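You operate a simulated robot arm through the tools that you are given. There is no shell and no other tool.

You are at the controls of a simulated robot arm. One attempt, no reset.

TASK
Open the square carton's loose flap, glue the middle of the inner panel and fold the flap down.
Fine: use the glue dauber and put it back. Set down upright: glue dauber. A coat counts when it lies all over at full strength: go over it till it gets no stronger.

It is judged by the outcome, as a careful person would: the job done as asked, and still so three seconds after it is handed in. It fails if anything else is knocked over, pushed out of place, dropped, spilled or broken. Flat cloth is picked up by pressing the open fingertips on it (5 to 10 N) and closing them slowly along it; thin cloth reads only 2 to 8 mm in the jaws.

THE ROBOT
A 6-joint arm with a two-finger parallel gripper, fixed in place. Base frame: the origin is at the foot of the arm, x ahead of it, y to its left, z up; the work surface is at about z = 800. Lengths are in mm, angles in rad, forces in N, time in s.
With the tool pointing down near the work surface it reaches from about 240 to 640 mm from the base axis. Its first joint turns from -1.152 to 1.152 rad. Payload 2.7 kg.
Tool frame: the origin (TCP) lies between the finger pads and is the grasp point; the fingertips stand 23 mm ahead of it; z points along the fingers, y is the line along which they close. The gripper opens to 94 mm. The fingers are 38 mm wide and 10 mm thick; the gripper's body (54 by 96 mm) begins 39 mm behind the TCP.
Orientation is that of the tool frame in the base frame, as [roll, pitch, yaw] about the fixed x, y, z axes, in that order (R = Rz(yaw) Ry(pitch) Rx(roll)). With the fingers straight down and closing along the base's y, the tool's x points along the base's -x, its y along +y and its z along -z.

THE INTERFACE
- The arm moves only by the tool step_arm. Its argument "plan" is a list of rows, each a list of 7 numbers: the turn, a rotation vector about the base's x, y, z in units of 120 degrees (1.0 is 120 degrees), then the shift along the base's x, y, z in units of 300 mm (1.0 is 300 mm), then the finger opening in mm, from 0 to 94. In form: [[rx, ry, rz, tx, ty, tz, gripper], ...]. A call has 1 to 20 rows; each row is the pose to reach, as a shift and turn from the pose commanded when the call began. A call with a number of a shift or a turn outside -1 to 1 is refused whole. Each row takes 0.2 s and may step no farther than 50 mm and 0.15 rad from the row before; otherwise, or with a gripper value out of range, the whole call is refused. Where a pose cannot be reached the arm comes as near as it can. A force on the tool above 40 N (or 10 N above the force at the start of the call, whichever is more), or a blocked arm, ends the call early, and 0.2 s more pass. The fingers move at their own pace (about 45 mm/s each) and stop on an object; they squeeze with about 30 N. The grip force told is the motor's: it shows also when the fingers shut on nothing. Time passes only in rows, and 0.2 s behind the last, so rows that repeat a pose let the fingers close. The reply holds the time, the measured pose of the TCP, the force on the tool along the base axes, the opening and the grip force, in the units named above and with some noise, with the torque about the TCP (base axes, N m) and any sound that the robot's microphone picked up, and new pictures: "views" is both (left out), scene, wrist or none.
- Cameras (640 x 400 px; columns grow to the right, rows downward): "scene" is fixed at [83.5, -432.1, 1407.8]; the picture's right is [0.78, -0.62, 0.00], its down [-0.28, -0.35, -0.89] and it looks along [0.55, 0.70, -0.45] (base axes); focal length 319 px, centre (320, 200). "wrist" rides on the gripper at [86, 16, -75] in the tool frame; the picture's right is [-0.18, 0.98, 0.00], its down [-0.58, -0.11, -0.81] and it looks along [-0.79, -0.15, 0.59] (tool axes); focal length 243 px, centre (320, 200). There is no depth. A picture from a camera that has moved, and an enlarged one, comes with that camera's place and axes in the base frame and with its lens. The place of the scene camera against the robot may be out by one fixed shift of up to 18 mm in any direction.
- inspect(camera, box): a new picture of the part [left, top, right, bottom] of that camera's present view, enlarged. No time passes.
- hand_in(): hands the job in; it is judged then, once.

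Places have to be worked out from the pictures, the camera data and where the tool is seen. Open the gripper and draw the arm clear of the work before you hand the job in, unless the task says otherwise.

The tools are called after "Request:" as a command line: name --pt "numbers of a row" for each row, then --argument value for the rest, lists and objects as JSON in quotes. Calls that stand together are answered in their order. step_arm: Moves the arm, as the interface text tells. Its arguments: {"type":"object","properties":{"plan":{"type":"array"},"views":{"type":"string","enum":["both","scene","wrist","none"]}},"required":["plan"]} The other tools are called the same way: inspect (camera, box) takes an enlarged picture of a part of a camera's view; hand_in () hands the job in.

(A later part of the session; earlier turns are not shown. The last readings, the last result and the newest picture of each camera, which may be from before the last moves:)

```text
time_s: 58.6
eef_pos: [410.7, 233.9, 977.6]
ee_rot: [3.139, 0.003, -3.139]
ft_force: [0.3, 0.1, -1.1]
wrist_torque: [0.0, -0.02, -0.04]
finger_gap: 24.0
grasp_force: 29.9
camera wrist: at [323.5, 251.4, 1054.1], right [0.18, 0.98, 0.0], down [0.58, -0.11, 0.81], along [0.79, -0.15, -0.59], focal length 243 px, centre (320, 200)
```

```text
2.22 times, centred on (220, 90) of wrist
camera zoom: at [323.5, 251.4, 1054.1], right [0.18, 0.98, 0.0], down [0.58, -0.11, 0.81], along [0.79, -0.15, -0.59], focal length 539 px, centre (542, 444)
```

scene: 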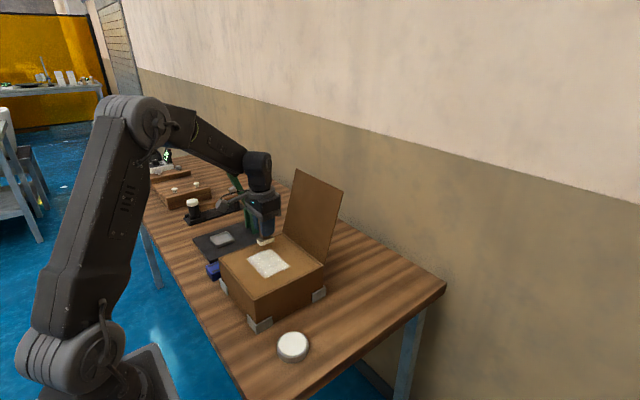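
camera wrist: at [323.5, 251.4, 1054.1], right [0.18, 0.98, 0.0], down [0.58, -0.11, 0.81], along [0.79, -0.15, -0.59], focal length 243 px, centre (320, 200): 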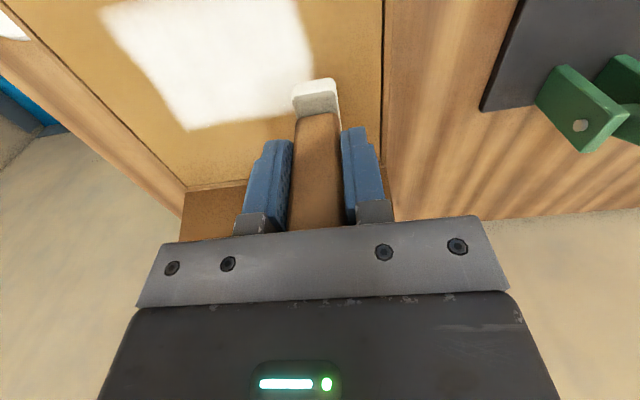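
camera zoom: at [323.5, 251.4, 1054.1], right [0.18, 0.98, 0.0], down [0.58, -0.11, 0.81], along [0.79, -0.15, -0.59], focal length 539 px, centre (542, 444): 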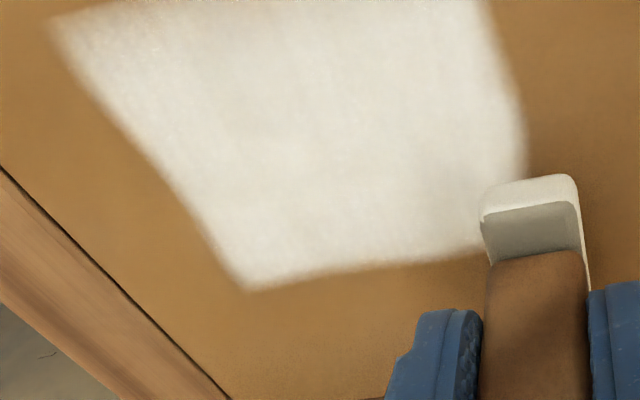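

The coat looks evenly white. For certainty at the -x edge and the middle I'll make one more pass at x≈358 and one at x≈391.

Request:
step_arm --pt "0 0 0 -0.12 0 0 8" --pt "0 0 0 -0.18 0 -0.05 8" --pt "0 0 0 -0.18 0 -0.076 8" --pt "0 0 0 -0.18 0 -0.08 8" --pt "0 0 0 -0.18 -0.05 -0.08 8" --pt "0 0 0 -0.18 -0.1 -0.08 8" --pt "0 0 0 -0.18 -0.15 -0.08 8" --pt "0 0 0 -0.18 -0.2 -0.08 8" --pt "0 0 0 -0.18 -0.25 -0.08 8" --pt "0 0 0 -0.18 -0.3 -0.08 8" --pt "0 0 0 -0.18 -0.35 -0.08 8" --pt "0 0 0 -0.18 -0.35 -0.05 8" --pt "0 0 0 -0.07 -0.35 -0.05 8" --pt "0 0 0 -0.07 -0.35 -0.08 8" --pt "0 0 0 -0.07 -0.3 -0.08 8" --pt "0 0 0 -0.07 -0.24 -0.08 8" --pt "0 0 0 -0.07 -0.18 -0.08 8" --pt "0 0 0 -0.07 -0.12 -0.08 8" --pt "0 0 0 -0.07 -0.06 -0.08 8" --pt "0 0 0 -0.07 0 -0.08 8" --views "none"

Request:
step_arm --pt "0 0 0 0 0 0.04 8" --pt "0 0 0 0 0.04 0.14 8" --pt "0 0 0 -0.05 0.04 0.2 8"

Request:
inspect --camera "scene" --box '[220, 210, 310, 285]'

Request:
inspect --camera "wrist" --box '[80, 0, 360, 180]'

```text
time_s: 62.8
eef_pos: [390.5, 233.0, 955.1]
ee_rot: [3.138, 0.012, -3.14]
ft_force: [1.2, -12.8, 33.3]
wrist_torque: [-0.69, 0.28, 0.09]
finger_gap: 23.9
grasp_force: 30.4
```

```text
time_s: 63.6
eef_pos: [376.0, 244.7, 1012.8]
ee_rot: [3.139, 0.004, -3.139]
ft_force: [0.4, -0.6, -0.9]
wrist_torque: [-0.01, 0.02, 0.02]
finger_gap: 23.8
grasp_force: 30.0
camera wrist: at [288.2, 262.2, 1089.3], right [0.18, 0.98, 0.0], down [0.58, -0.11, 0.81], along [0.8, -0.15, -0.59], focal length 243 px, centre (320, 200)
```

scene: 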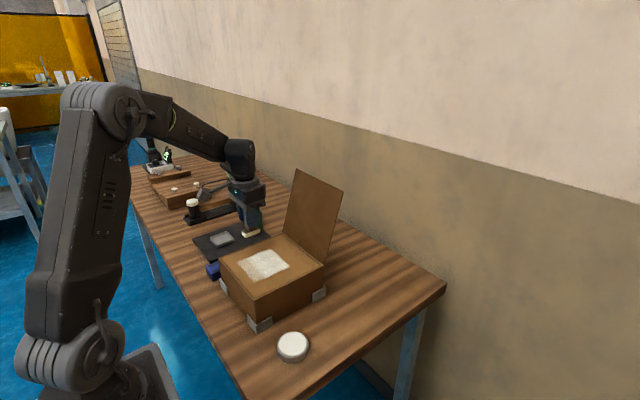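
wrist: 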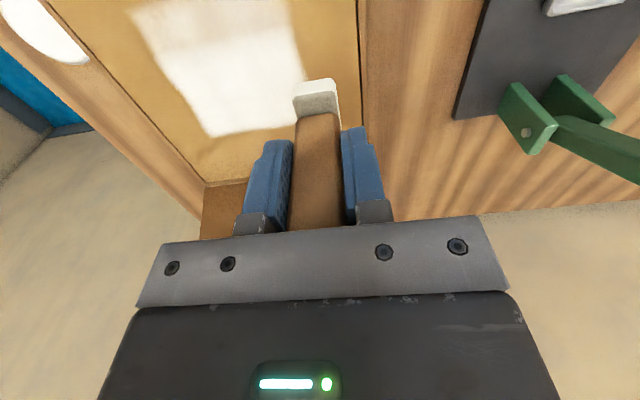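

```text
5.33 times, centred on (265, 248) of scene
camera zoom: at [83.5, -432.1, 1407.8], right [0.78, -0.62, 0.0], down [-0.28, -0.35, -0.89], along [0.55, 0.7, -0.45], focal length 1700 px, centre (613, -53)
```

zoom: 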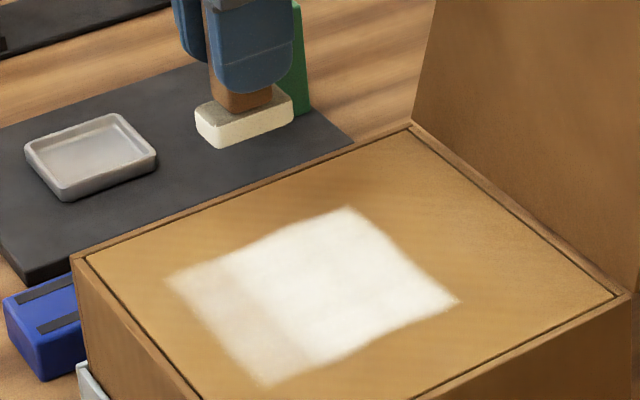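

```text
2.22 times, centred on (220, 90) of wrist
camera zoom: at [288.2, 262.2, 1089.3], right [0.18, 0.98, 0.0], down [0.58, -0.11, 0.81], along [0.8, -0.15, -0.59], focal length 539 px, centre (542, 444)
```

zoom: 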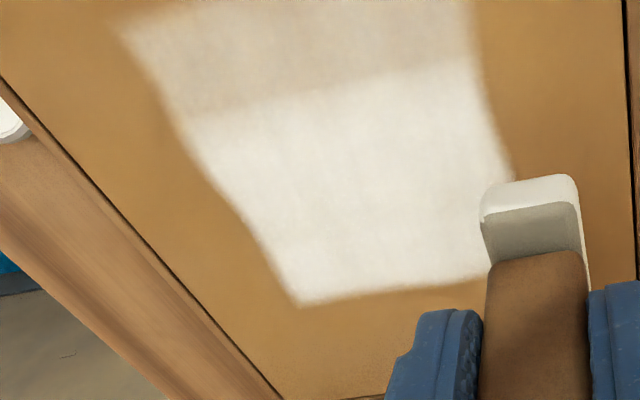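

The pass at x≈358 widened the coat by one strip (x≈321–346), still faint, so the coated area is not limited at 346 as I thought. I'll test the +x side with the pad at x≈440 to learn the real extent before evening everything out.

Request:
step_arm --pt "0 0 0 0.12 -0.05 0 8" --pt "0 0 0 0.213 -0.094 -0.05 8" --pt "0 0 0 0.213 -0.094 -0.15 8" --pt "0 0 0 0.213 -0.094 -0.19 8" --pt "0 0 0 0.213 -0.094 -0.197 8" --pt "0 0 0 0.213 -0.14 -0.197 8" --pt "0 0 0 0.213 -0.188 -0.197 8" --pt "0 0 0 0.213 -0.235 -0.197 8" --pt "0 0 0 0.213 -0.281 -0.197 8" --pt "0 0 0 0.213 -0.328 -0.197 8" --pt "0 0 0 0.213 -0.281 -0.197 8" --pt "0 0 0 0.213 -0.235 -0.197 8" --pt "0 0 0 0.213 -0.188 -0.197 8" --pt "0 0 0 0.213 -0.14 -0.197 8" --pt "0 0 0 0.213 -0.094 -0.197 8" --views "none"

Request:
step_arm --pt "0 0 0 0 0 0.03 8" --pt "0 0 0 0 0.06 0.15 8" --pt "0 0 0 -0.1 0.09 0.19 8" --pt "0 0 0 -0.2 0.09 0.19 8"

Request:
inspect --camera "scene" --box '[220, 210, 310, 285]'

Request:
inspect --camera "wrist" --box '[80, 0, 360, 180]'

```text
time_s: 66.8
eef_pos: [438.6, 217.6, 956.0]
ee_rot: [3.14, 0.005, -3.141]
ft_force: [0.2, -1.1, 1.2]
wrist_torque: [-0.05, -0.04, -0.04]
finger_gap: 23.8
grasp_force: 30.2
```

```text
time_s: 67.8
eef_pos: [379.5, 244.3, 1014.0]
ee_rot: [3.14, 0.005, -3.14]
ft_force: [0.2, 0.3, -1.5]
wrist_torque: [-0.02, -0.02, 0.01]
finger_gap: 23.8
grasp_force: 29.7
camera wrist: at [290.9, 262.0, 1089.1], right [0.18, 0.98, 0.0], down [0.58, -0.11, 0.81], along [0.8, -0.15, -0.59], focal length 243 px, centre (320, 200)
```

scene: 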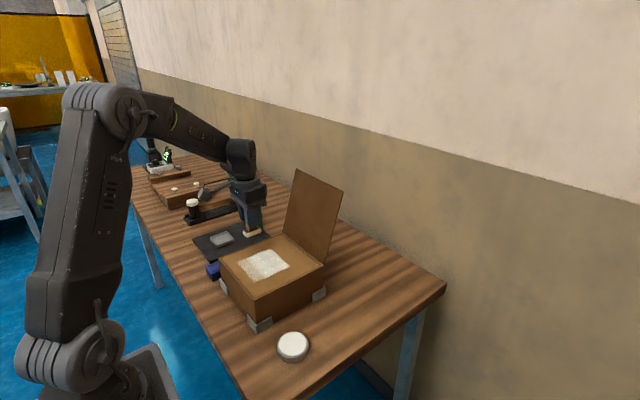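
wrist: 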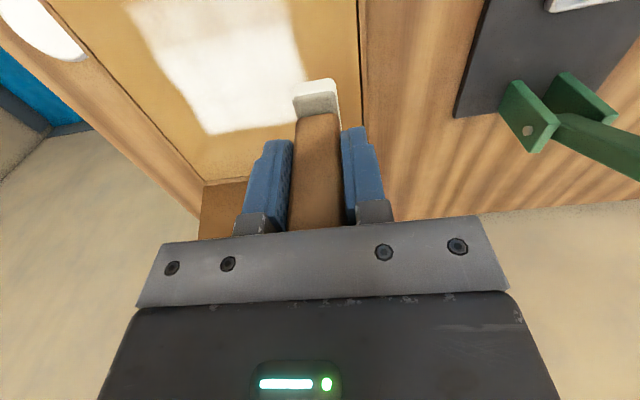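

```text
5.33 times, centred on (265, 248) of scene
camera zoom: at [83.5, -432.1, 1407.8], right [0.78, -0.62, 0.0], down [-0.28, -0.35, -0.89], along [0.55, 0.7, -0.45], focal length 1700 px, centre (613, -53)
```

zoom: 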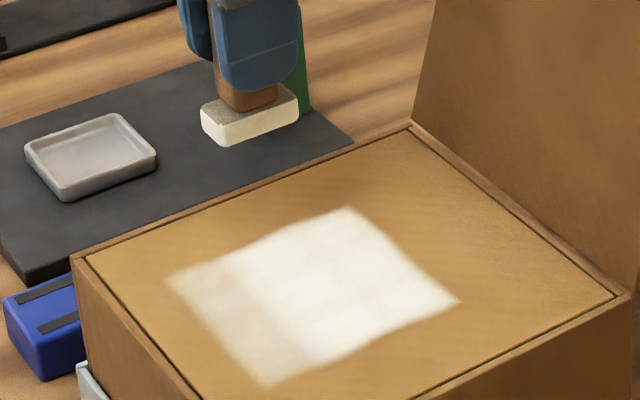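

```text
2.22 times, centred on (220, 90) of wrist
camera zoom: at [290.9, 262.0, 1089.1], right [0.18, 0.98, 0.0], down [0.58, -0.11, 0.81], along [0.8, -0.15, -0.59], focal length 539 px, centre (542, 444)
```

zoom: 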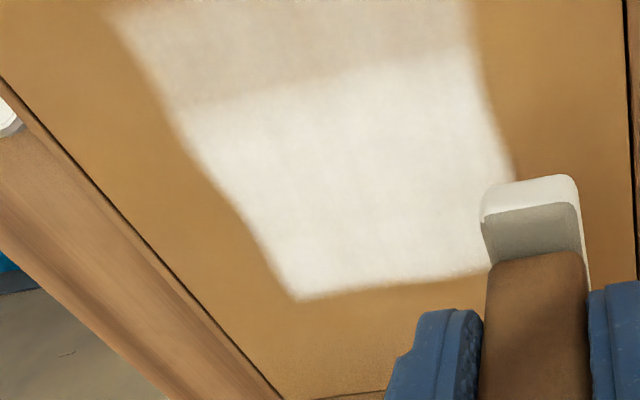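

The +x edge stayed at x≈421 even with the pad at 440. With y bounded at 131–231 and the new -x edge at 321, the coat zone looks like a 100 mm square centred at about (371, 181). I'll now strengthen the faint -x strip with passes at x≈345.

Request:
step_arm --pt "0 0 0 -0.116 -0.037 -0.05 8" --pt "0 0 0 -0.116 -0.037 -0.15 8" --pt "0 0 0 -0.116 -0.037 -0.185 8" --pt "0 0 0 -0.116 -0.037 -0.192 8" --pt "0 0 0 -0.116 -0.087 -0.192 8" --pt "0 0 0 -0.116 -0.137 -0.192 8" --pt "0 0 0 -0.116 -0.187 -0.192 8" --pt "0 0 0 -0.116 -0.237 -0.192 8" --pt "0 0 0 -0.116 -0.287 -0.192 8" --pt "0 0 0 -0.116 -0.337 -0.192 8" --pt "0 0 0 -0.116 -0.387 -0.192 8" --pt "0 0 0 -0.116 -0.337 -0.192 8" --pt "0 0 0 -0.116 -0.287 -0.192 8" --pt "0 0 0 -0.116 -0.237 -0.192 8" --pt "0 0 0 -0.116 -0.187 -0.192 8" --pt "0 0 0 -0.116 -0.137 -0.192 8" --pt "0 0 0 -0.116 -0.087 -0.192 8" --pt "0 0 0 -0.116 -0.037 -0.192 8" --views "none"

Request:
step_arm --pt "0 0 0 0 0 0.03 8" --pt "0 0 0 0 0.06 0.15 8" --pt "0 0 0 0 0.06 0.19 8"

Request:
inspect --camera "scene" --box '[220, 210, 310, 285]'

Request:
inspect --camera "wrist" --box '[80, 0, 360, 180]'

```text
time_s: 71.6
eef_pos: [344.2, 235.5, 955.2]
ee_rot: [3.137, 0.008, -3.14]
ft_force: [0.5, -13.5, 32.9]
wrist_torque: [-0.68, -0.09, 0.02]
finger_gap: 23.7
grasp_force: 30.1
```

```text
time_s: 72.4
eef_pos: [345.5, 253.2, 1011.4]
ee_rot: [3.14, 0.005, -3.14]
ft_force: [0.3, 0.0, -0.8]
wrist_torque: [0.04, -0.03, 0.01]
finger_gap: 23.7
grasp_force: 29.7
camera wrist: at [257.9, 270.4, 1086.2], right [0.18, 0.98, 0.0], down [0.58, -0.11, 0.81], along [0.8, -0.15, -0.59], focal length 243 px, centre (320, 200)
```

scene: 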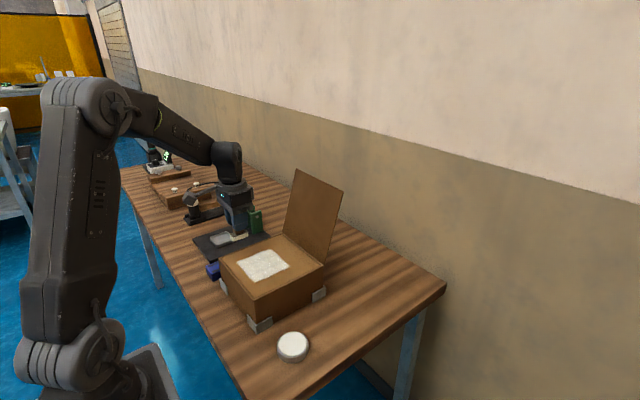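
wrist: 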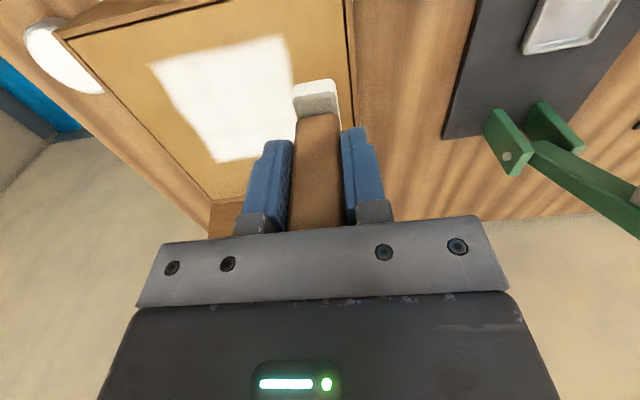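

```text
5.33 times, centred on (265, 248) of scene
camera zoom: at [83.5, -432.1, 1407.8], right [0.78, -0.62, 0.0], down [-0.28, -0.35, -0.89], along [0.55, 0.7, -0.45], focal length 1700 px, centre (613, -53)
```

zoom: 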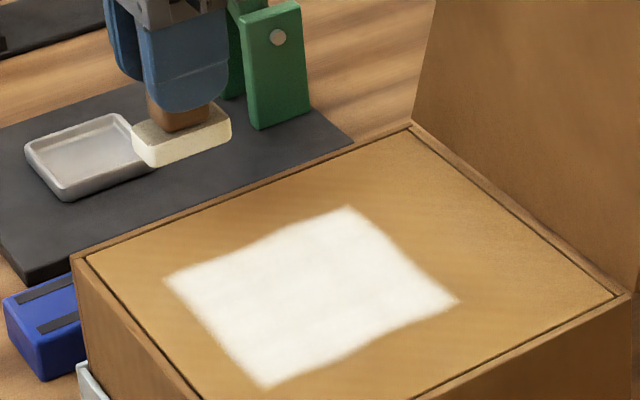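

```text
2.22 times, centred on (220, 90) of wrist
camera zoom: at [257.9, 270.4, 1086.2], right [0.18, 0.98, 0.0], down [0.58, -0.11, 0.81], along [0.8, -0.15, -0.59], focal length 539 px, centre (542, 444)
```

zoom: 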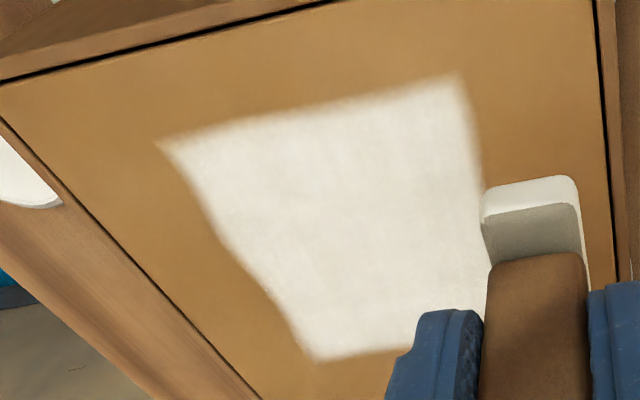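

The strip is now as white as the rest and the -x edge stays at 320. The earlier test at x≈440 had very light contact, so I'll repeat it with firmer contact to be sure about the +x limit.

Request:
step_arm --pt "0 0 0 0.12 0 0 8" --pt "0 0 0 0.24 -0.05 0 8" --pt "0 0 0 0.317 -0.113 -0.03 8" --pt "0 0 0 0.317 -0.113 -0.15 8" --pt "0 0 0 0.317 -0.113 -0.185 8" --pt "0 0 0 0.317 -0.113 -0.189 8" --pt "0 0 0 0.317 -0.113 -0.192 8" --pt "0 0 0 0.317 -0.16 -0.192 8" --pt "0 0 0 0.317 -0.207 -0.192 8" --pt "0 0 0 0.317 -0.253 -0.192 8" --views "none"

```text
time_s: 74.6
eef_pos: [437.8, 177.1, 955.9]
ee_rot: [3.139, 0.01, -3.14]
ft_force: [0.7, 7.2, 16.5]
wrist_torque: [0.24, 0.13, -0.07]
finger_gap: 23.6
grasp_force: 29.5
```

Firm contact this time (16.5 N) at x≈438, y 217→177. I'll lift, move aside and look.

Request:
step_arm --pt "0 0 0 0 0 0.03 8" --pt "0 0 0 0 0.06 0.15 8" --pt "0 0 0 -0.05 0.19 0.17 8" --pt "0 0 0 -0.1 0.25 0.19 8"

Request:
inspect --camera "scene" --box '[220, 210, 310, 285]'

Request:
inspect --camera "wrist" --box '[80, 0, 360, 180]'

```text
time_s: 75.6
eef_pos: [409.6, 250.0, 1011.1]
ee_rot: [3.139, 0.005, -3.138]
ft_force: [0.0, -0.4, -0.6]
wrist_torque: [-0.01, 0.0, 0.01]
finger_gap: 23.8
grasp_force: 30.3
camera wrist: at [322.4, 267.4, 1086.7], right [0.18, 0.98, 0.0], down [0.58, -0.11, 0.81], along [0.8, -0.15, -0.59], focal length 243 px, centre (320, 200)
```

scene: 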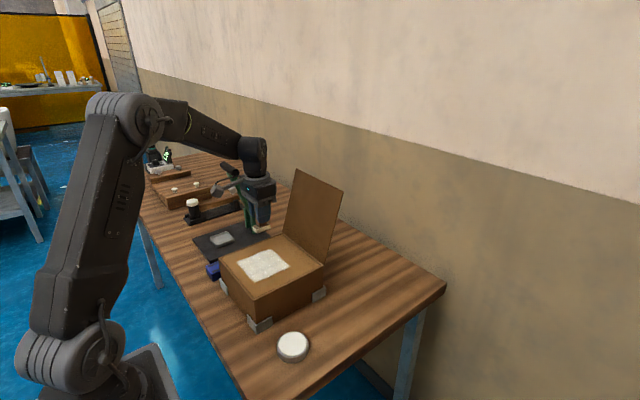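
wrist: 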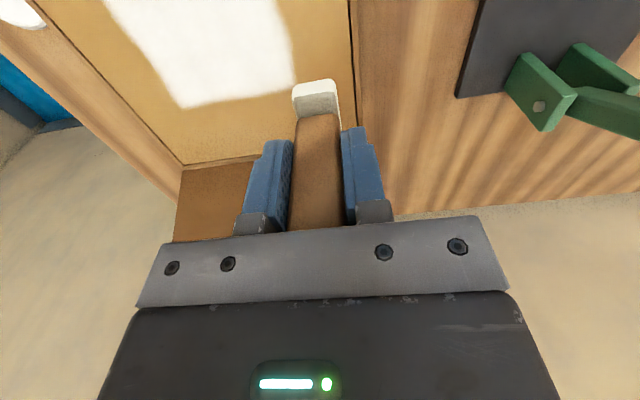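

```text
5.33 times, centred on (265, 248) of scene
camera zoom: at [83.5, -432.1, 1407.8], right [0.78, -0.62, 0.0], down [-0.28, -0.35, -0.89], along [0.55, 0.7, -0.45], focal length 1700 px, centre (613, -53)
```

zoom: 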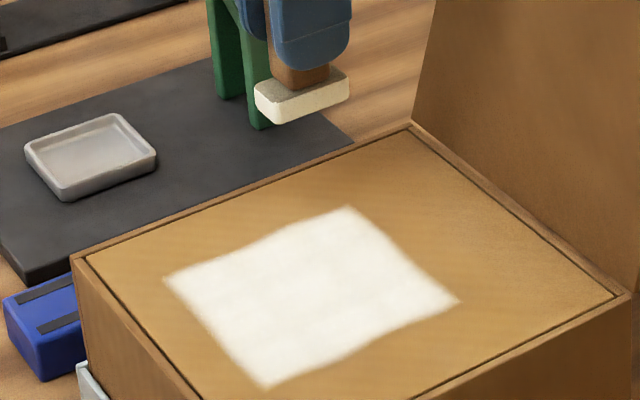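

```text
2.22 times, centred on (220, 90) of wrist
camera zoom: at [322.4, 267.4, 1086.7], right [0.18, 0.98, 0.0], down [0.58, -0.11, 0.81], along [0.8, -0.15, -0.59], focal length 539 px, centre (542, 444)
```

zoom: 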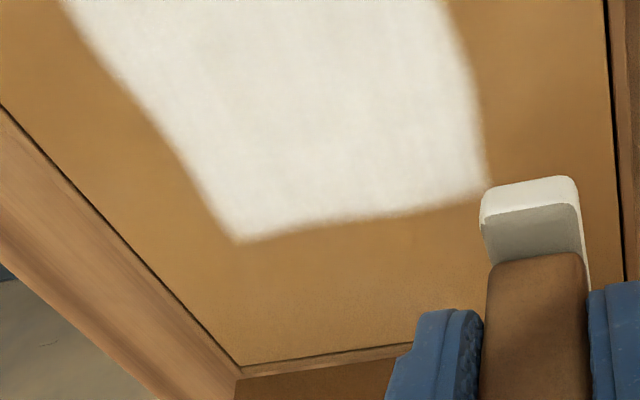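

The +x edge really is fixed at x≈421. I'll check the -x limit with a pass at x≈333 and return with a pass at x≈372.

Request:
step_arm --pt "0 0 0 -0.12 0 0 8" --pt "0 0 0 -0.24 -0.03 0 8" --pt "0 0 0 -0.257 -0.057 -0.05 8" --pt "0 0 0 -0.257 -0.057 -0.14 8" --pt "0 0 0 -0.257 -0.057 -0.18 8" --pt "0 0 0 -0.257 -0.057 -0.186 8" --pt "0 0 0 -0.257 -0.107 -0.187 8" --pt "0 0 0 -0.257 -0.157 -0.187 8" --pt "0 0 0 -0.257 -0.207 -0.187 8" --pt "0 0 0 -0.257 -0.257 -0.187 8" --pt "0 0 0 -0.257 -0.307 -0.187 8" --pt "0 0 0 -0.257 -0.357 -0.187 8" --pt "0 0 0 -0.257 -0.407 -0.187 8" --pt "0 0 0 -0.257 -0.407 -0.16 8" --pt "0 0 0 -0.127 -0.407 -0.16 8" --pt "0 0 0 -0.127 -0.407 -0.188 8" --pt "0 0 0 -0.127 -0.34 -0.188 8" --pt "0 0 0 -0.127 -0.26 -0.188 8" --pt "0 0 0 -0.127 -0.16 -0.188 8" --pt "0 0 0 -0.127 -0.057 -0.188 8" --views "none"

Request:
step_arm --pt "0 0 0 0 0 0.03 8" --pt "0 0 0 -0.05 0.06 0.15 8" --pt "0 0 0 -0.1 0.06 0.19 8"

Request:
inspect --camera "scene" --box '[220, 210, 310, 285]'

Request:
inspect --camera "wrist" --box '[80, 0, 360, 180]'

```text
time_s: 79.8
eef_pos: [370.9, 234.6, 956.9]
ee_rot: [3.14, 0.007, -3.14]
ft_force: [-0.6, -4.0, 10.3]
wrist_torque: [-0.27, -0.04, -0.04]
finger_gap: 23.6
grasp_force: 30.0
```

```text
time_s: 80.6
eef_pos: [339.7, 250.3, 1013.6]
ee_rot: [3.14, 0.005, -3.14]
ft_force: [0.0, 0.2, -1.5]
wrist_torque: [0.0, -0.01, -0.07]
finger_gap: 23.6
grasp_force: 29.9
camera wrist: at [252.6, 268.0, 1088.5], right [0.18, 0.98, 0.0], down [0.58, -0.11, 0.81], along [0.8, -0.15, -0.59], focal length 243 px, centre (320, 200)
```

scene: 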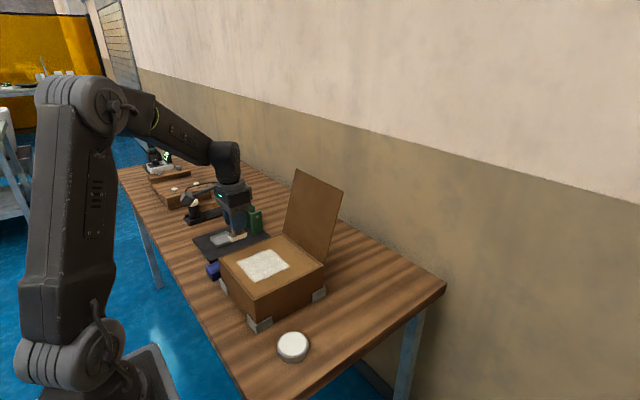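
wrist: 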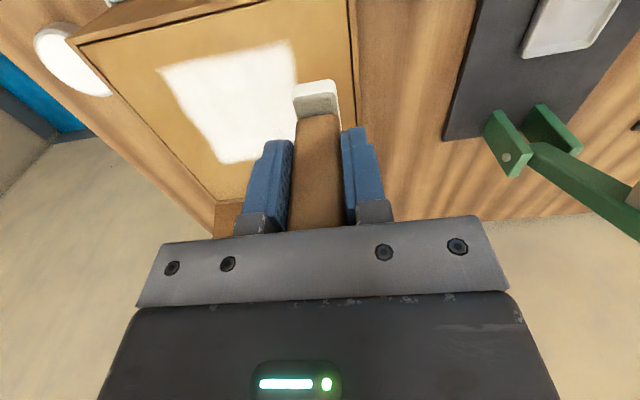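

```text
5.33 times, centred on (265, 248) of scene
camera zoom: at [83.5, -432.1, 1407.8], right [0.78, -0.62, 0.0], down [-0.28, -0.35, -0.89], along [0.55, 0.7, -0.45], focal length 1700 px, centre (613, -53)
```

zoom: 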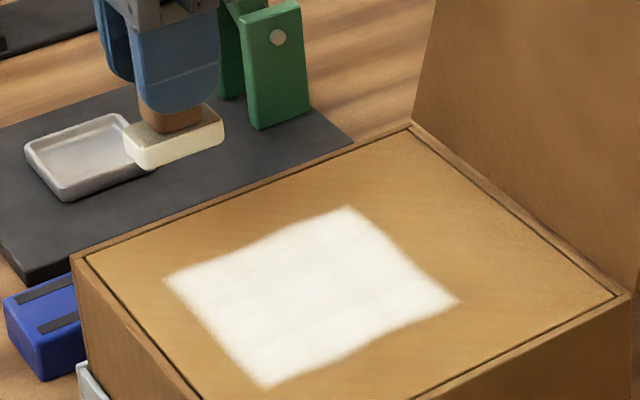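

```text
2.22 times, centred on (220, 90) of wrist
camera zoom: at [252.6, 268.0, 1088.5], right [0.18, 0.98, 0.0], down [0.58, -0.11, 0.81], along [0.8, -0.15, -0.59], focal length 539 px, centre (542, 444)
```

zoom: 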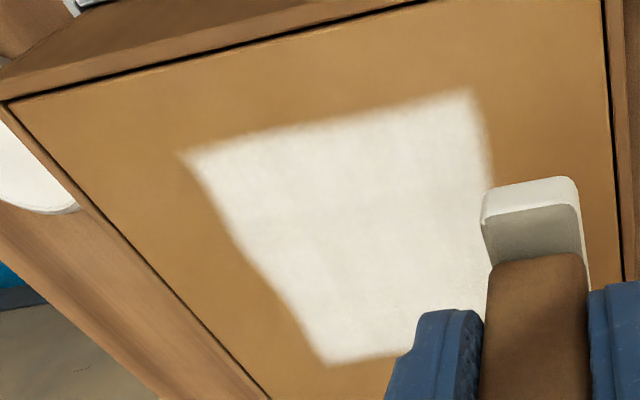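

The -x limit is confirmed at x≈320, so the coat zone is the square x 320–421, y 131–231. I'll take a close-up as a reference before one more round of passes.

Request:
inspect --camera "scene" --box '[234, 246, 294, 284]'

Request:
step_arm --pt "0 0 0 0 -0.057 -0.05 8" --pt "0 0 0 0 -0.057 -0.14 8" --pt "0 0 0 0 -0.057 -0.18 8" --pt "0 0 0 0 -0.057 -0.19 8" --pt "0 0 0 0 -0.107 -0.19 8" --pt "0 0 0 0 -0.157 -0.19 8" --pt "0 0 0 0 -0.207 -0.19 8" --pt "0 0 0 0 -0.257 -0.19 8" --pt "0 0 0 0 -0.307 -0.19 8" --pt "0 0 0 0 -0.357 -0.19 8" --pt "0 0 0 0 -0.407 -0.19 8" --pt "0 0 0 0 -0.357 -0.19 8" --pt "0 0 0 0 -0.307 -0.19 8" --pt "0 0 0 0 -0.257 -0.19 8" --pt "0 0 0 0 -0.207 -0.19 8" --pt "0 0 0 0 -0.157 -0.19 8" --pt "0 0 0 0 -0.107 -0.19 8" --pt "0 0 0 0 -0.057 -0.19 8" --views "none"

```text
10.53 times, centred on (264, 265) of scene
camera zoom: at [83.5, -432.1, 1407.8], right [0.78, -0.62, 0.0], down [-0.28, -0.35, -0.89], along [0.55, 0.7, -0.45], focal length 3356 px, centre (910, -484)
```

zoom: 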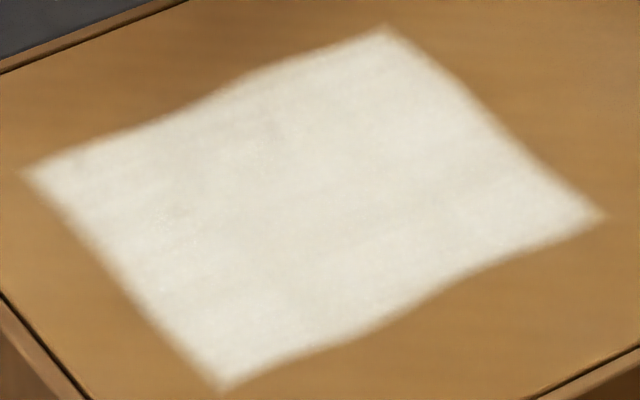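

```text
time_s: 84.0
eef_pos: [341.5, 204.6, 955.3]
ee_rot: [3.139, 0.009, 3.142]
ft_force: [-0.4, 0.1, 3.2]
wrist_torque: [0.03, 0.09, -0.03]
finger_gap: 23.7
grasp_force: 29.9
stopped in row 17: the force on the tool passed its limit at 40 N (the readings are from after the stop); the commanded pose is now the measured one
```

That pass ended on a 40 N touch at its end, with no harm visible in the readings. I'll lift a little and make a lighter pass at x≈385 and another at x≈412.

Request:
step_arm --pt "0 0 0 0 0 0.04 8" --pt "0 0 0 0.07 0.045 0.04 8" --pt "0 0 0 0.145 0.095 0.03 8" --pt "0 0 0 0.145 0.095 0.005 8" --pt "0 0 0 0.145 0.095 0.0 8" --pt "0 0 0 0.145 0.045 0.0 8" --pt "0 0 0 0.145 -0.005 0.0 8" --pt "0 0 0 0.145 -0.055 0.0 8" --pt "0 0 0 0.145 -0.105 0.0 8" --pt "0 0 0 0.145 -0.155 0.0 8" --pt "0 0 0 0.145 -0.205 0.0 8" --pt "0 0 0 0.145 -0.255 0.0 8" --pt "0 0 0 0.145 -0.255 0.03 8" --pt "0 0 0 0.235 -0.255 0.03 8" --pt "0 0 0 0.235 -0.255 0.003 8" --pt "0 0 0 0.235 -0.255 -0.001 8" --pt "0 0 0 0.235 -0.18 -0.001 8" --pt "0 0 0 0.235 -0.09 -0.001 8" --pt "0 0 0 0.235 0.0 -0.001 8" --pt "0 0 0 0.235 0.095 -0.001 8" --views "none"

Request:
step_arm --pt "0 0 0 0 0 0.04 8" --pt "0 0 0 -0.08 0.05 0.15 8" --pt "0 0 0 -0.2 0.06 0.19 8"

Request:
inspect --camera "scene" --box '[234, 246, 294, 284]'

Request:
inspect --camera "wrist" --box '[80, 0, 360, 180]'

```text
time_s: 88.2
eef_pos: [413.6, 233.8, 955.9]
ee_rot: [3.138, 0.006, -3.141]
ft_force: [-0.7, -1.6, 2.2]
wrist_torque: [-0.06, -0.02, -0.01]
finger_gap: 23.9
grasp_force: 30.3
```

```text
time_s: 89.0
eef_pos: [354.2, 250.5, 1011.4]
ee_rot: [3.14, 0.008, -3.142]
ft_force: [0.1, 0.2, -1.4]
wrist_torque: [-0.01, -0.03, 0.01]
finger_gap: 23.7
grasp_force: 29.9
camera wrist: at [267.4, 268.3, 1087.5], right [0.18, 0.98, 0.0], down [0.58, -0.11, 0.81], along [0.8, -0.15, -0.59], focal length 243 px, centre (320, 200)
```

scene: 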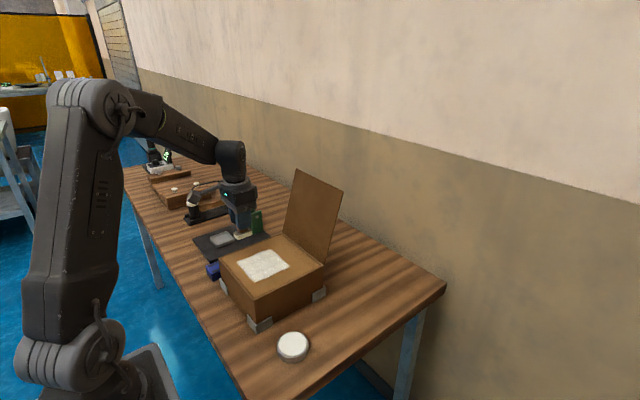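
wrist: 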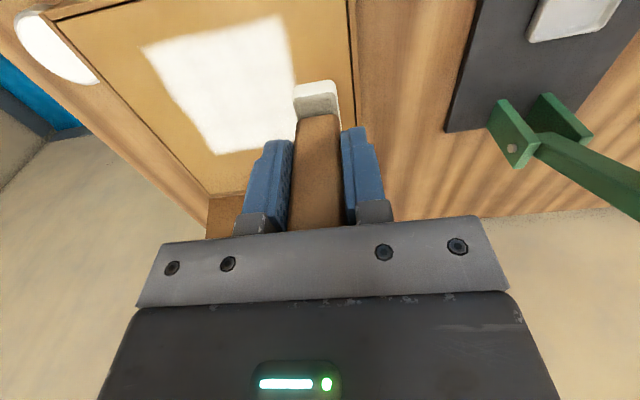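

```text
10.53 times, centred on (264, 265) of scene
camera zoom: at [83.5, -432.1, 1407.8], right [0.78, -0.62, 0.0], down [-0.28, -0.35, -0.89], along [0.55, 0.7, -0.45], focal length 3356 px, centre (910, -484)
```

zoom: 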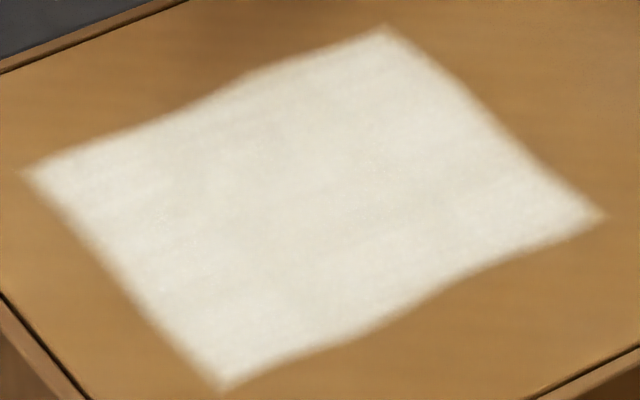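

```text
2.22 times, centred on (220, 90) of wrist
camera zoom: at [267.4, 268.3, 1087.5], right [0.18, 0.98, 0.0], down [0.58, -0.11, 0.81], along [0.8, -0.15, -0.59], focal length 539 px, centre (542, 444)
```

zoom: 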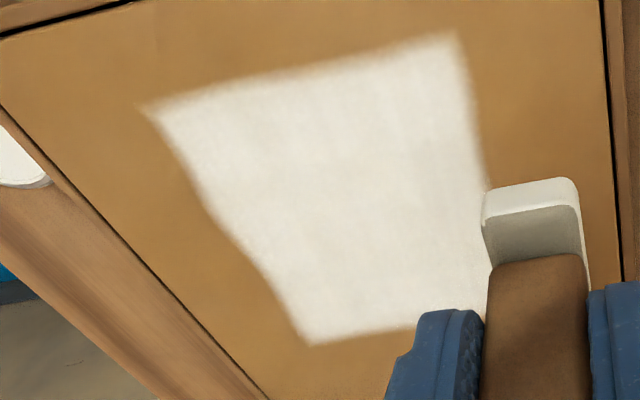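

Both close-ups are the same, so the coat no longer gets stronger and is even. Now I'll carry the dauber back to its original spot at about (461, -10) and stop about 18 mm above the table.

Request:
step_arm --pt "0 0 0 0 -0.15 0 8" --pt "0 0 0 0.02 -0.3 0 8" --pt "0 0 0 0.06 -0.45 0 8" --pt "0 0 0 0.12 -0.59 0 8" --pt "0 0 0 0.2 -0.71 0 8" --pt "0 0 0 0.28 -0.81 0 8" --pt "0 0 0 0.35 -0.866 0 8" --pt "0 0 0 0.363 -0.87 -0.05 8" --pt "0 0 0 0.363 -0.87 -0.2 8" --pt "0 0 0 0.363 -0.87 -0.35 8" --pt "0 0 0 0.363 -0.87 -0.45 8" --pt "0 0 0 0.363 -0.87 -0.45 8"

Request:
inspect --camera "scene" --box '[260, 250, 400, 350]'

```text
time_s: 91.7
eef_pos: [461.7, -9.7, 877.5]
ee_rot: [3.138, 0.008, -3.141]
ft_force: [0.6, -0.2, -1.6]
wrist_torque: [-0.02, 0.03, 0.02]
finger_gap: 23.7
grasp_force: 30.2
camera wrist: at [374.3, 7.9, 952.3], right [0.18, 0.98, 0.0], down [0.57, -0.11, 0.81], along [0.8, -0.15, -0.58], focal length 243 px, centre (320, 200)
```

scene: 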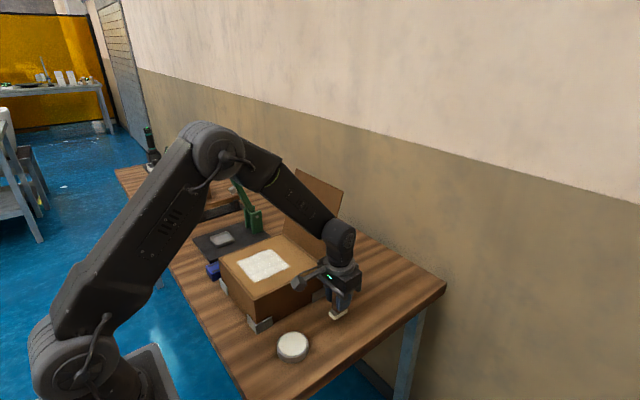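
wrist: 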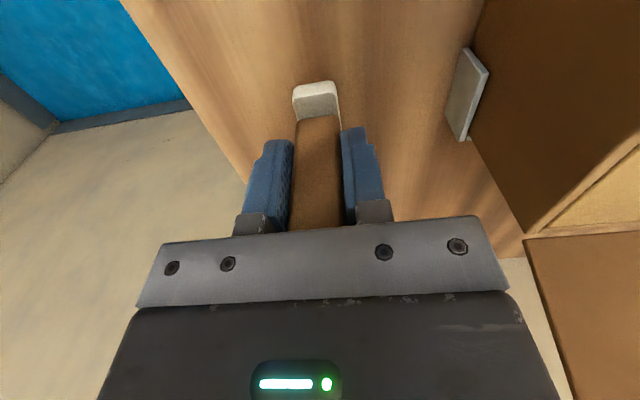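

```text
4.00 times, centred on (330, 300) of scene
camera zoom: at [83.5, -432.1, 1407.8], right [0.78, -0.62, 0.0], down [-0.28, -0.35, -0.89], along [0.55, 0.7, -0.45], focal length 1275 px, centre (280, -200)
```

zoom: 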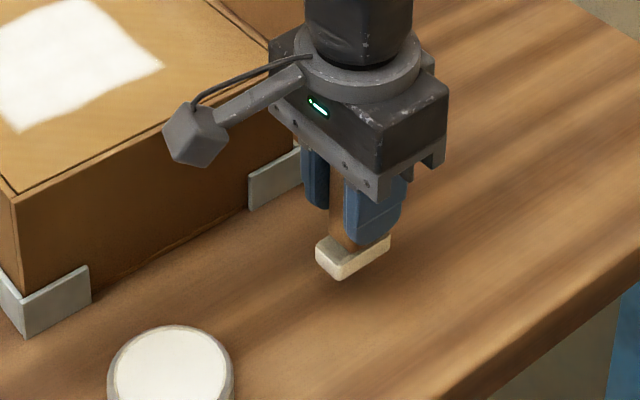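

The pad hangs over its original place, upright. I'll correct the tiny tilt and lower it in small steps towards the table.

Request:
step_arm --pt "-0.0015 0.003 0 0 0 -0.025 8" --pt "-0.0015 0.003 0 0 0 -0.045 8" --pt "-0.0015 0.003 0 0 0 -0.053 8" --pt "-0.0015 0.003 0 0 0 -0.057 8" --pt "-0.0015 0.003 0 0 0 -0.057 8" --views "none"

```text
time_s: 92.8
eef_pos: [460.8, -10.3, 860.1]
ee_rot: [3.141, 0.003, 3.142]
ft_force: [0.1, 0.2, -0.7]
wrist_torque: [-0.02, -0.01, -0.02]
finger_gap: 23.7
grasp_force: 30.0
```

No contact yet at z≈860. I'll lower in half-millimetre steps.

Request:
step_arm --pt "0 0 0 0 0 -0.002 8" --pt "0 0 0 0 0 -0.004 8" --pt "0 0 0 0 0 -0.005 8" --views "none"

```text
time_s: 93.7
eef_pos: [461.5, -9.7, 857.7]
ee_rot: [3.141, 0.001, -3.141]
ft_force: [0.3, -0.6, -1.6]
wrist_torque: [0.0, 0.01, -0.03]
finger_gap: 23.5
grasp_force: 30.4
```

Request:
step_arm --pt "0 0 0 0 0 -0.002 8" --pt "0 0 0 0 0 -0.003 8" --pt "0 0 0 0 0 -0.003 8" --views "none"

```text
time_s: 94.5
eef_pos: [461.0, -10.1, 858.1]
ee_rot: [-3.141, 0.003, -3.139]
ft_force: [0.0, -0.4, -1.0]
wrist_torque: [-0.01, 0.0, 0.0]
finger_gap: 23.6
grasp_force: 30.2
```

Still no touch. I'll go another millimetre in small steps.

Request:
step_arm --pt "0 0 0 0 0 -0.0015 8" --pt "0 0 0 0 0 -0.003 8" --pt "0 0 0 0 0 -0.003 8" --views "none"

```text
time_s: 95.2
eef_pos: [461.7, -9.8, 856.6]
ee_rot: [3.141, 0.003, -3.14]
ft_force: [0.1, -0.6, -0.8]
wrist_torque: [-0.02, -0.03, -0.01]
finger_gap: 23.7
grasp_force: 30.1
```

Request:
step_arm --pt "0 0 0 0 0 -0.002 8" --pt "0 0 0 0 0 -0.004 8" --pt "0 0 0 0 0 -0.004 8"

Request:
inspect --camera "scene" --box '[300, 270, 380, 335]'

```text
time_s: 96.0
eef_pos: [460.3, -9.9, 855.4]
ee_rot: [-3.141, 0.004, -3.14]
ft_force: [-4.9, 1.2, 12.9]
wrist_torque: [0.05, -0.05, -0.02]
finger_gap: 23.6
grasp_force: 30.2
camera wrist: at [373.8, 7.5, 931.3], right [0.18, 0.98, 0.0], down [0.58, -0.11, 0.81], along [0.8, -0.15, -0.59], focal length 243 px, centre (320, 200)
```

scene: 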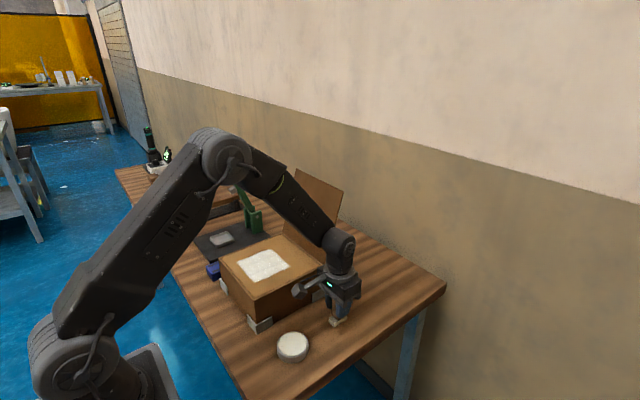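
wrist: 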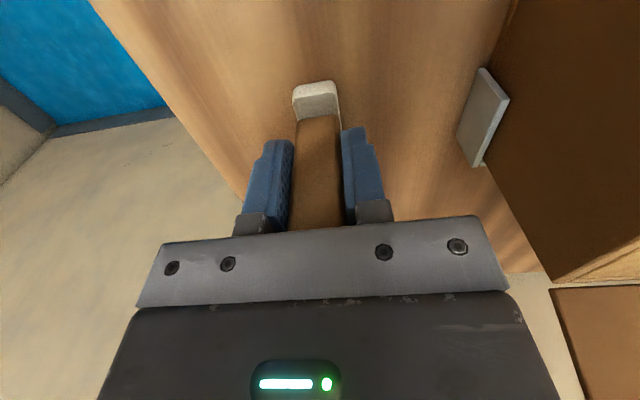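

```text
6.15 times, centred on (340, 302) of scene
camera zoom: at [83.2, -432.1, 1407.8], right [0.78, -0.62, 0.0], down [-0.28, -0.35, -0.89], along [0.55, 0.7, -0.45], focal length 1962 px, centre (197, -431)
```

zoom: 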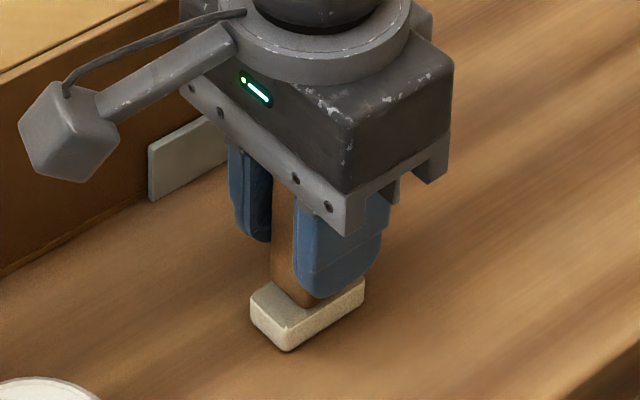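

The dauber is standing on the table (12.9 N upward). I'll ease off half a millimetre and open the fingers slowly and evenly.

Request:
step_arm --pt "0 0 0 0 0 0.002 8" --pt "0 0 0 0 0 0.002 22" --pt "0 0 0 0 0 0.002 25" --pt "0 0 0 0 0 0.002 28" --pt "0 0 0 0 0 0.002 34" --pt "0 0 0 0 0 0.002 46" --pt "0 0 0 0 0 0.002 64" --pt "0 0 0 0 0 0.002 84" --pt "0 0 0 0 0 0.002 94"

Request:
inspect --camera "scene" --box '[300, 270, 380, 335]'

```text
time_s: 98.0
eef_pos: [461.4, -10.0, 855.4]
ee_rot: [-3.139, 0.005, -3.141]
ft_force: [0.1, 1.4, 17.1]
wrist_torque: [-0.01, 0.03, 0.01]
finger_gap: 93.9
grasp_force: 0.0
camera wrist: at [373.8, 6.9, 931.1], right [0.18, 0.98, 0.0], down [0.58, -0.11, 0.81], along [0.79, -0.15, -0.59], focal length 243 px, centre (320, 200)
```

scene: 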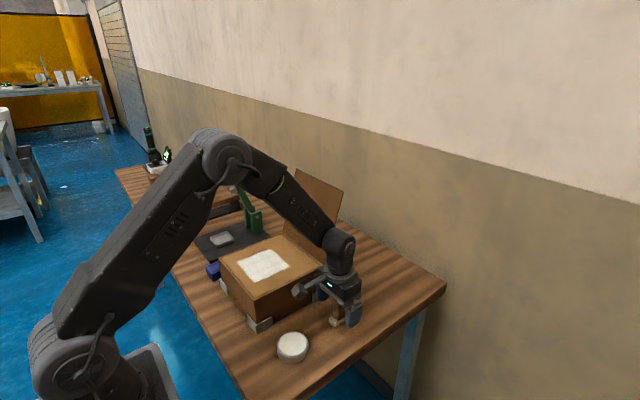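
wrist: 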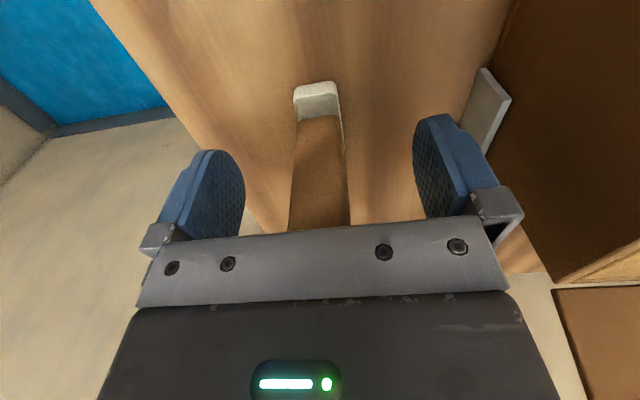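

```text
6.15 times, centred on (340, 302) of scene
camera zoom: at [83.3, -432.0, 1407.8], right [0.78, -0.62, 0.0], down [-0.28, -0.35, -0.89], along [0.55, 0.7, -0.45], focal length 1962 px, centre (197, -431)
```

zoom: 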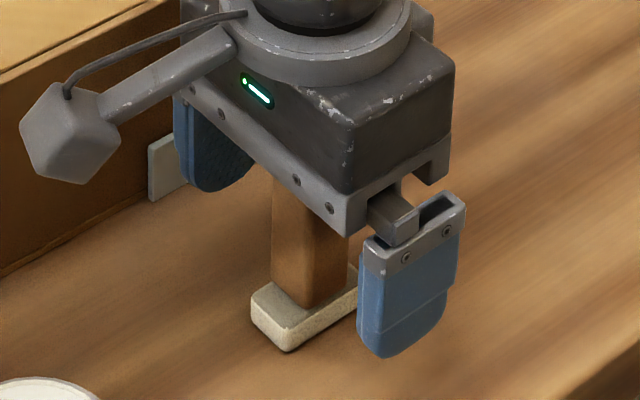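

The dauber stands on its own; the 17 N shows the palm resting on the handle top. I'll raise straight up well clear of it.

Request:
step_arm --pt "0 0 0 0 0 0.02 94" --pt "0 0 0 0 0 0.08 94" --pt "0 0 0 0 0 0.18 94" --pt "0 0 0 0 0 0.3 94" --pt "0 0 0 0 0 0.4 94" --pt "0 0 0 0 0 0.4 94"

Request:
inspect --camera "scene" --box '[260, 250, 400, 350]'

```text
time_s: 99.5
eef_pos: [462.0, -12.8, 975.5]
ee_rot: [3.141, 0.003, -3.14]
ft_force: [-0.5, -0.1, 0.0]
wrist_torque: [-0.02, 0.02, 0.02]
finger_gap: 94.0
grasp_force: 0.0
camera wrist: at [374.1, 4.9, 1051.7], right [0.18, 0.98, 0.0], down [0.58, -0.11, 0.81], along [0.79, -0.15, -0.59], focal length 243 px, centre (320, 200)
```

scene: 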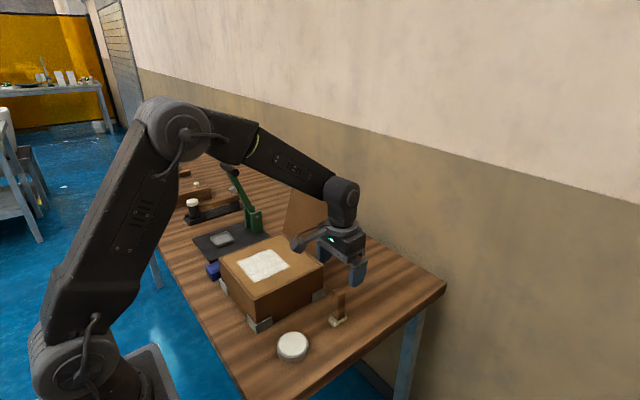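
wrist: 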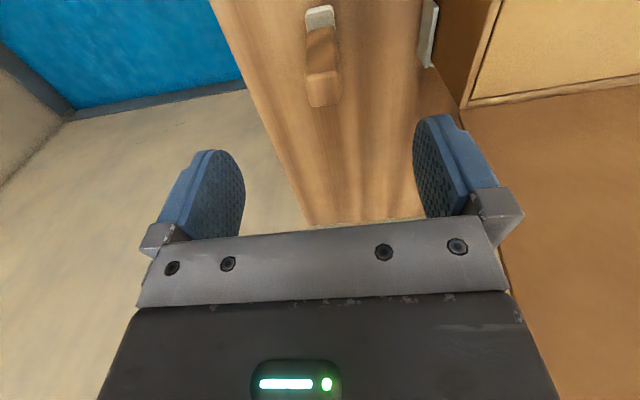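

```text
4.00 times, centred on (330, 300) of scene
camera zoom: at [83.5, -432.1, 1407.8], right [0.78, -0.62, 0.0], down [-0.28, -0.35, -0.89], along [0.55, 0.7, -0.45], focal length 1275 px, centre (280, -200)
```

zoom: 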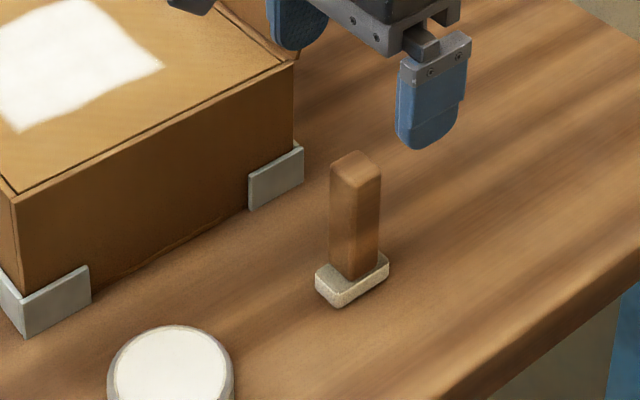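

The dauber is upright. I'll compare its place with the original using the very same crop as at the start.

Request:
inspect --camera "scene" --box '[260, 280, 360, 370]'

Request:
inspect --camera "scene" --box '[180, 160, 380, 310]'

```text
4.44 times, centred on (310, 325) of scene
camera zoom: at [83.5, -432.1, 1407.8], right [0.78, -0.62, 0.0], down [-0.28, -0.35, -0.89], along [0.55, 0.7, -0.45], focal length 1417 px, centre (364, -356)
```

zoom: 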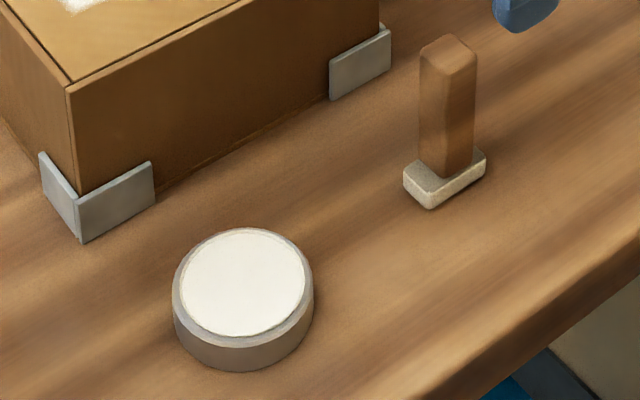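

```text
2.67 times, centred on (280, 235) of scene
camera zoom: at [83.5, -432.1, 1407.8], right [0.78, -0.62, 0.0], down [-0.28, -0.35, -0.89], along [0.55, 0.7, -0.45], focal length 850 px, centre (427, 107)
```

zoom: 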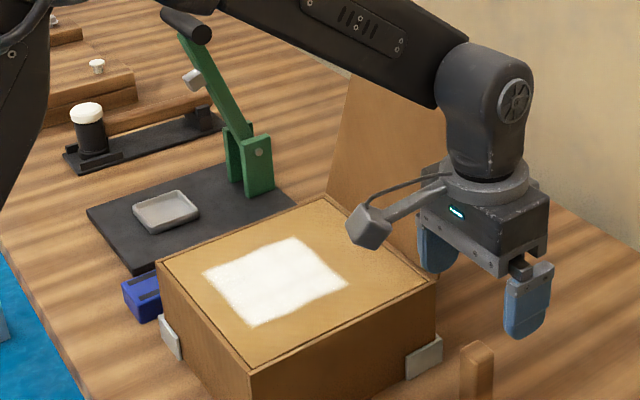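

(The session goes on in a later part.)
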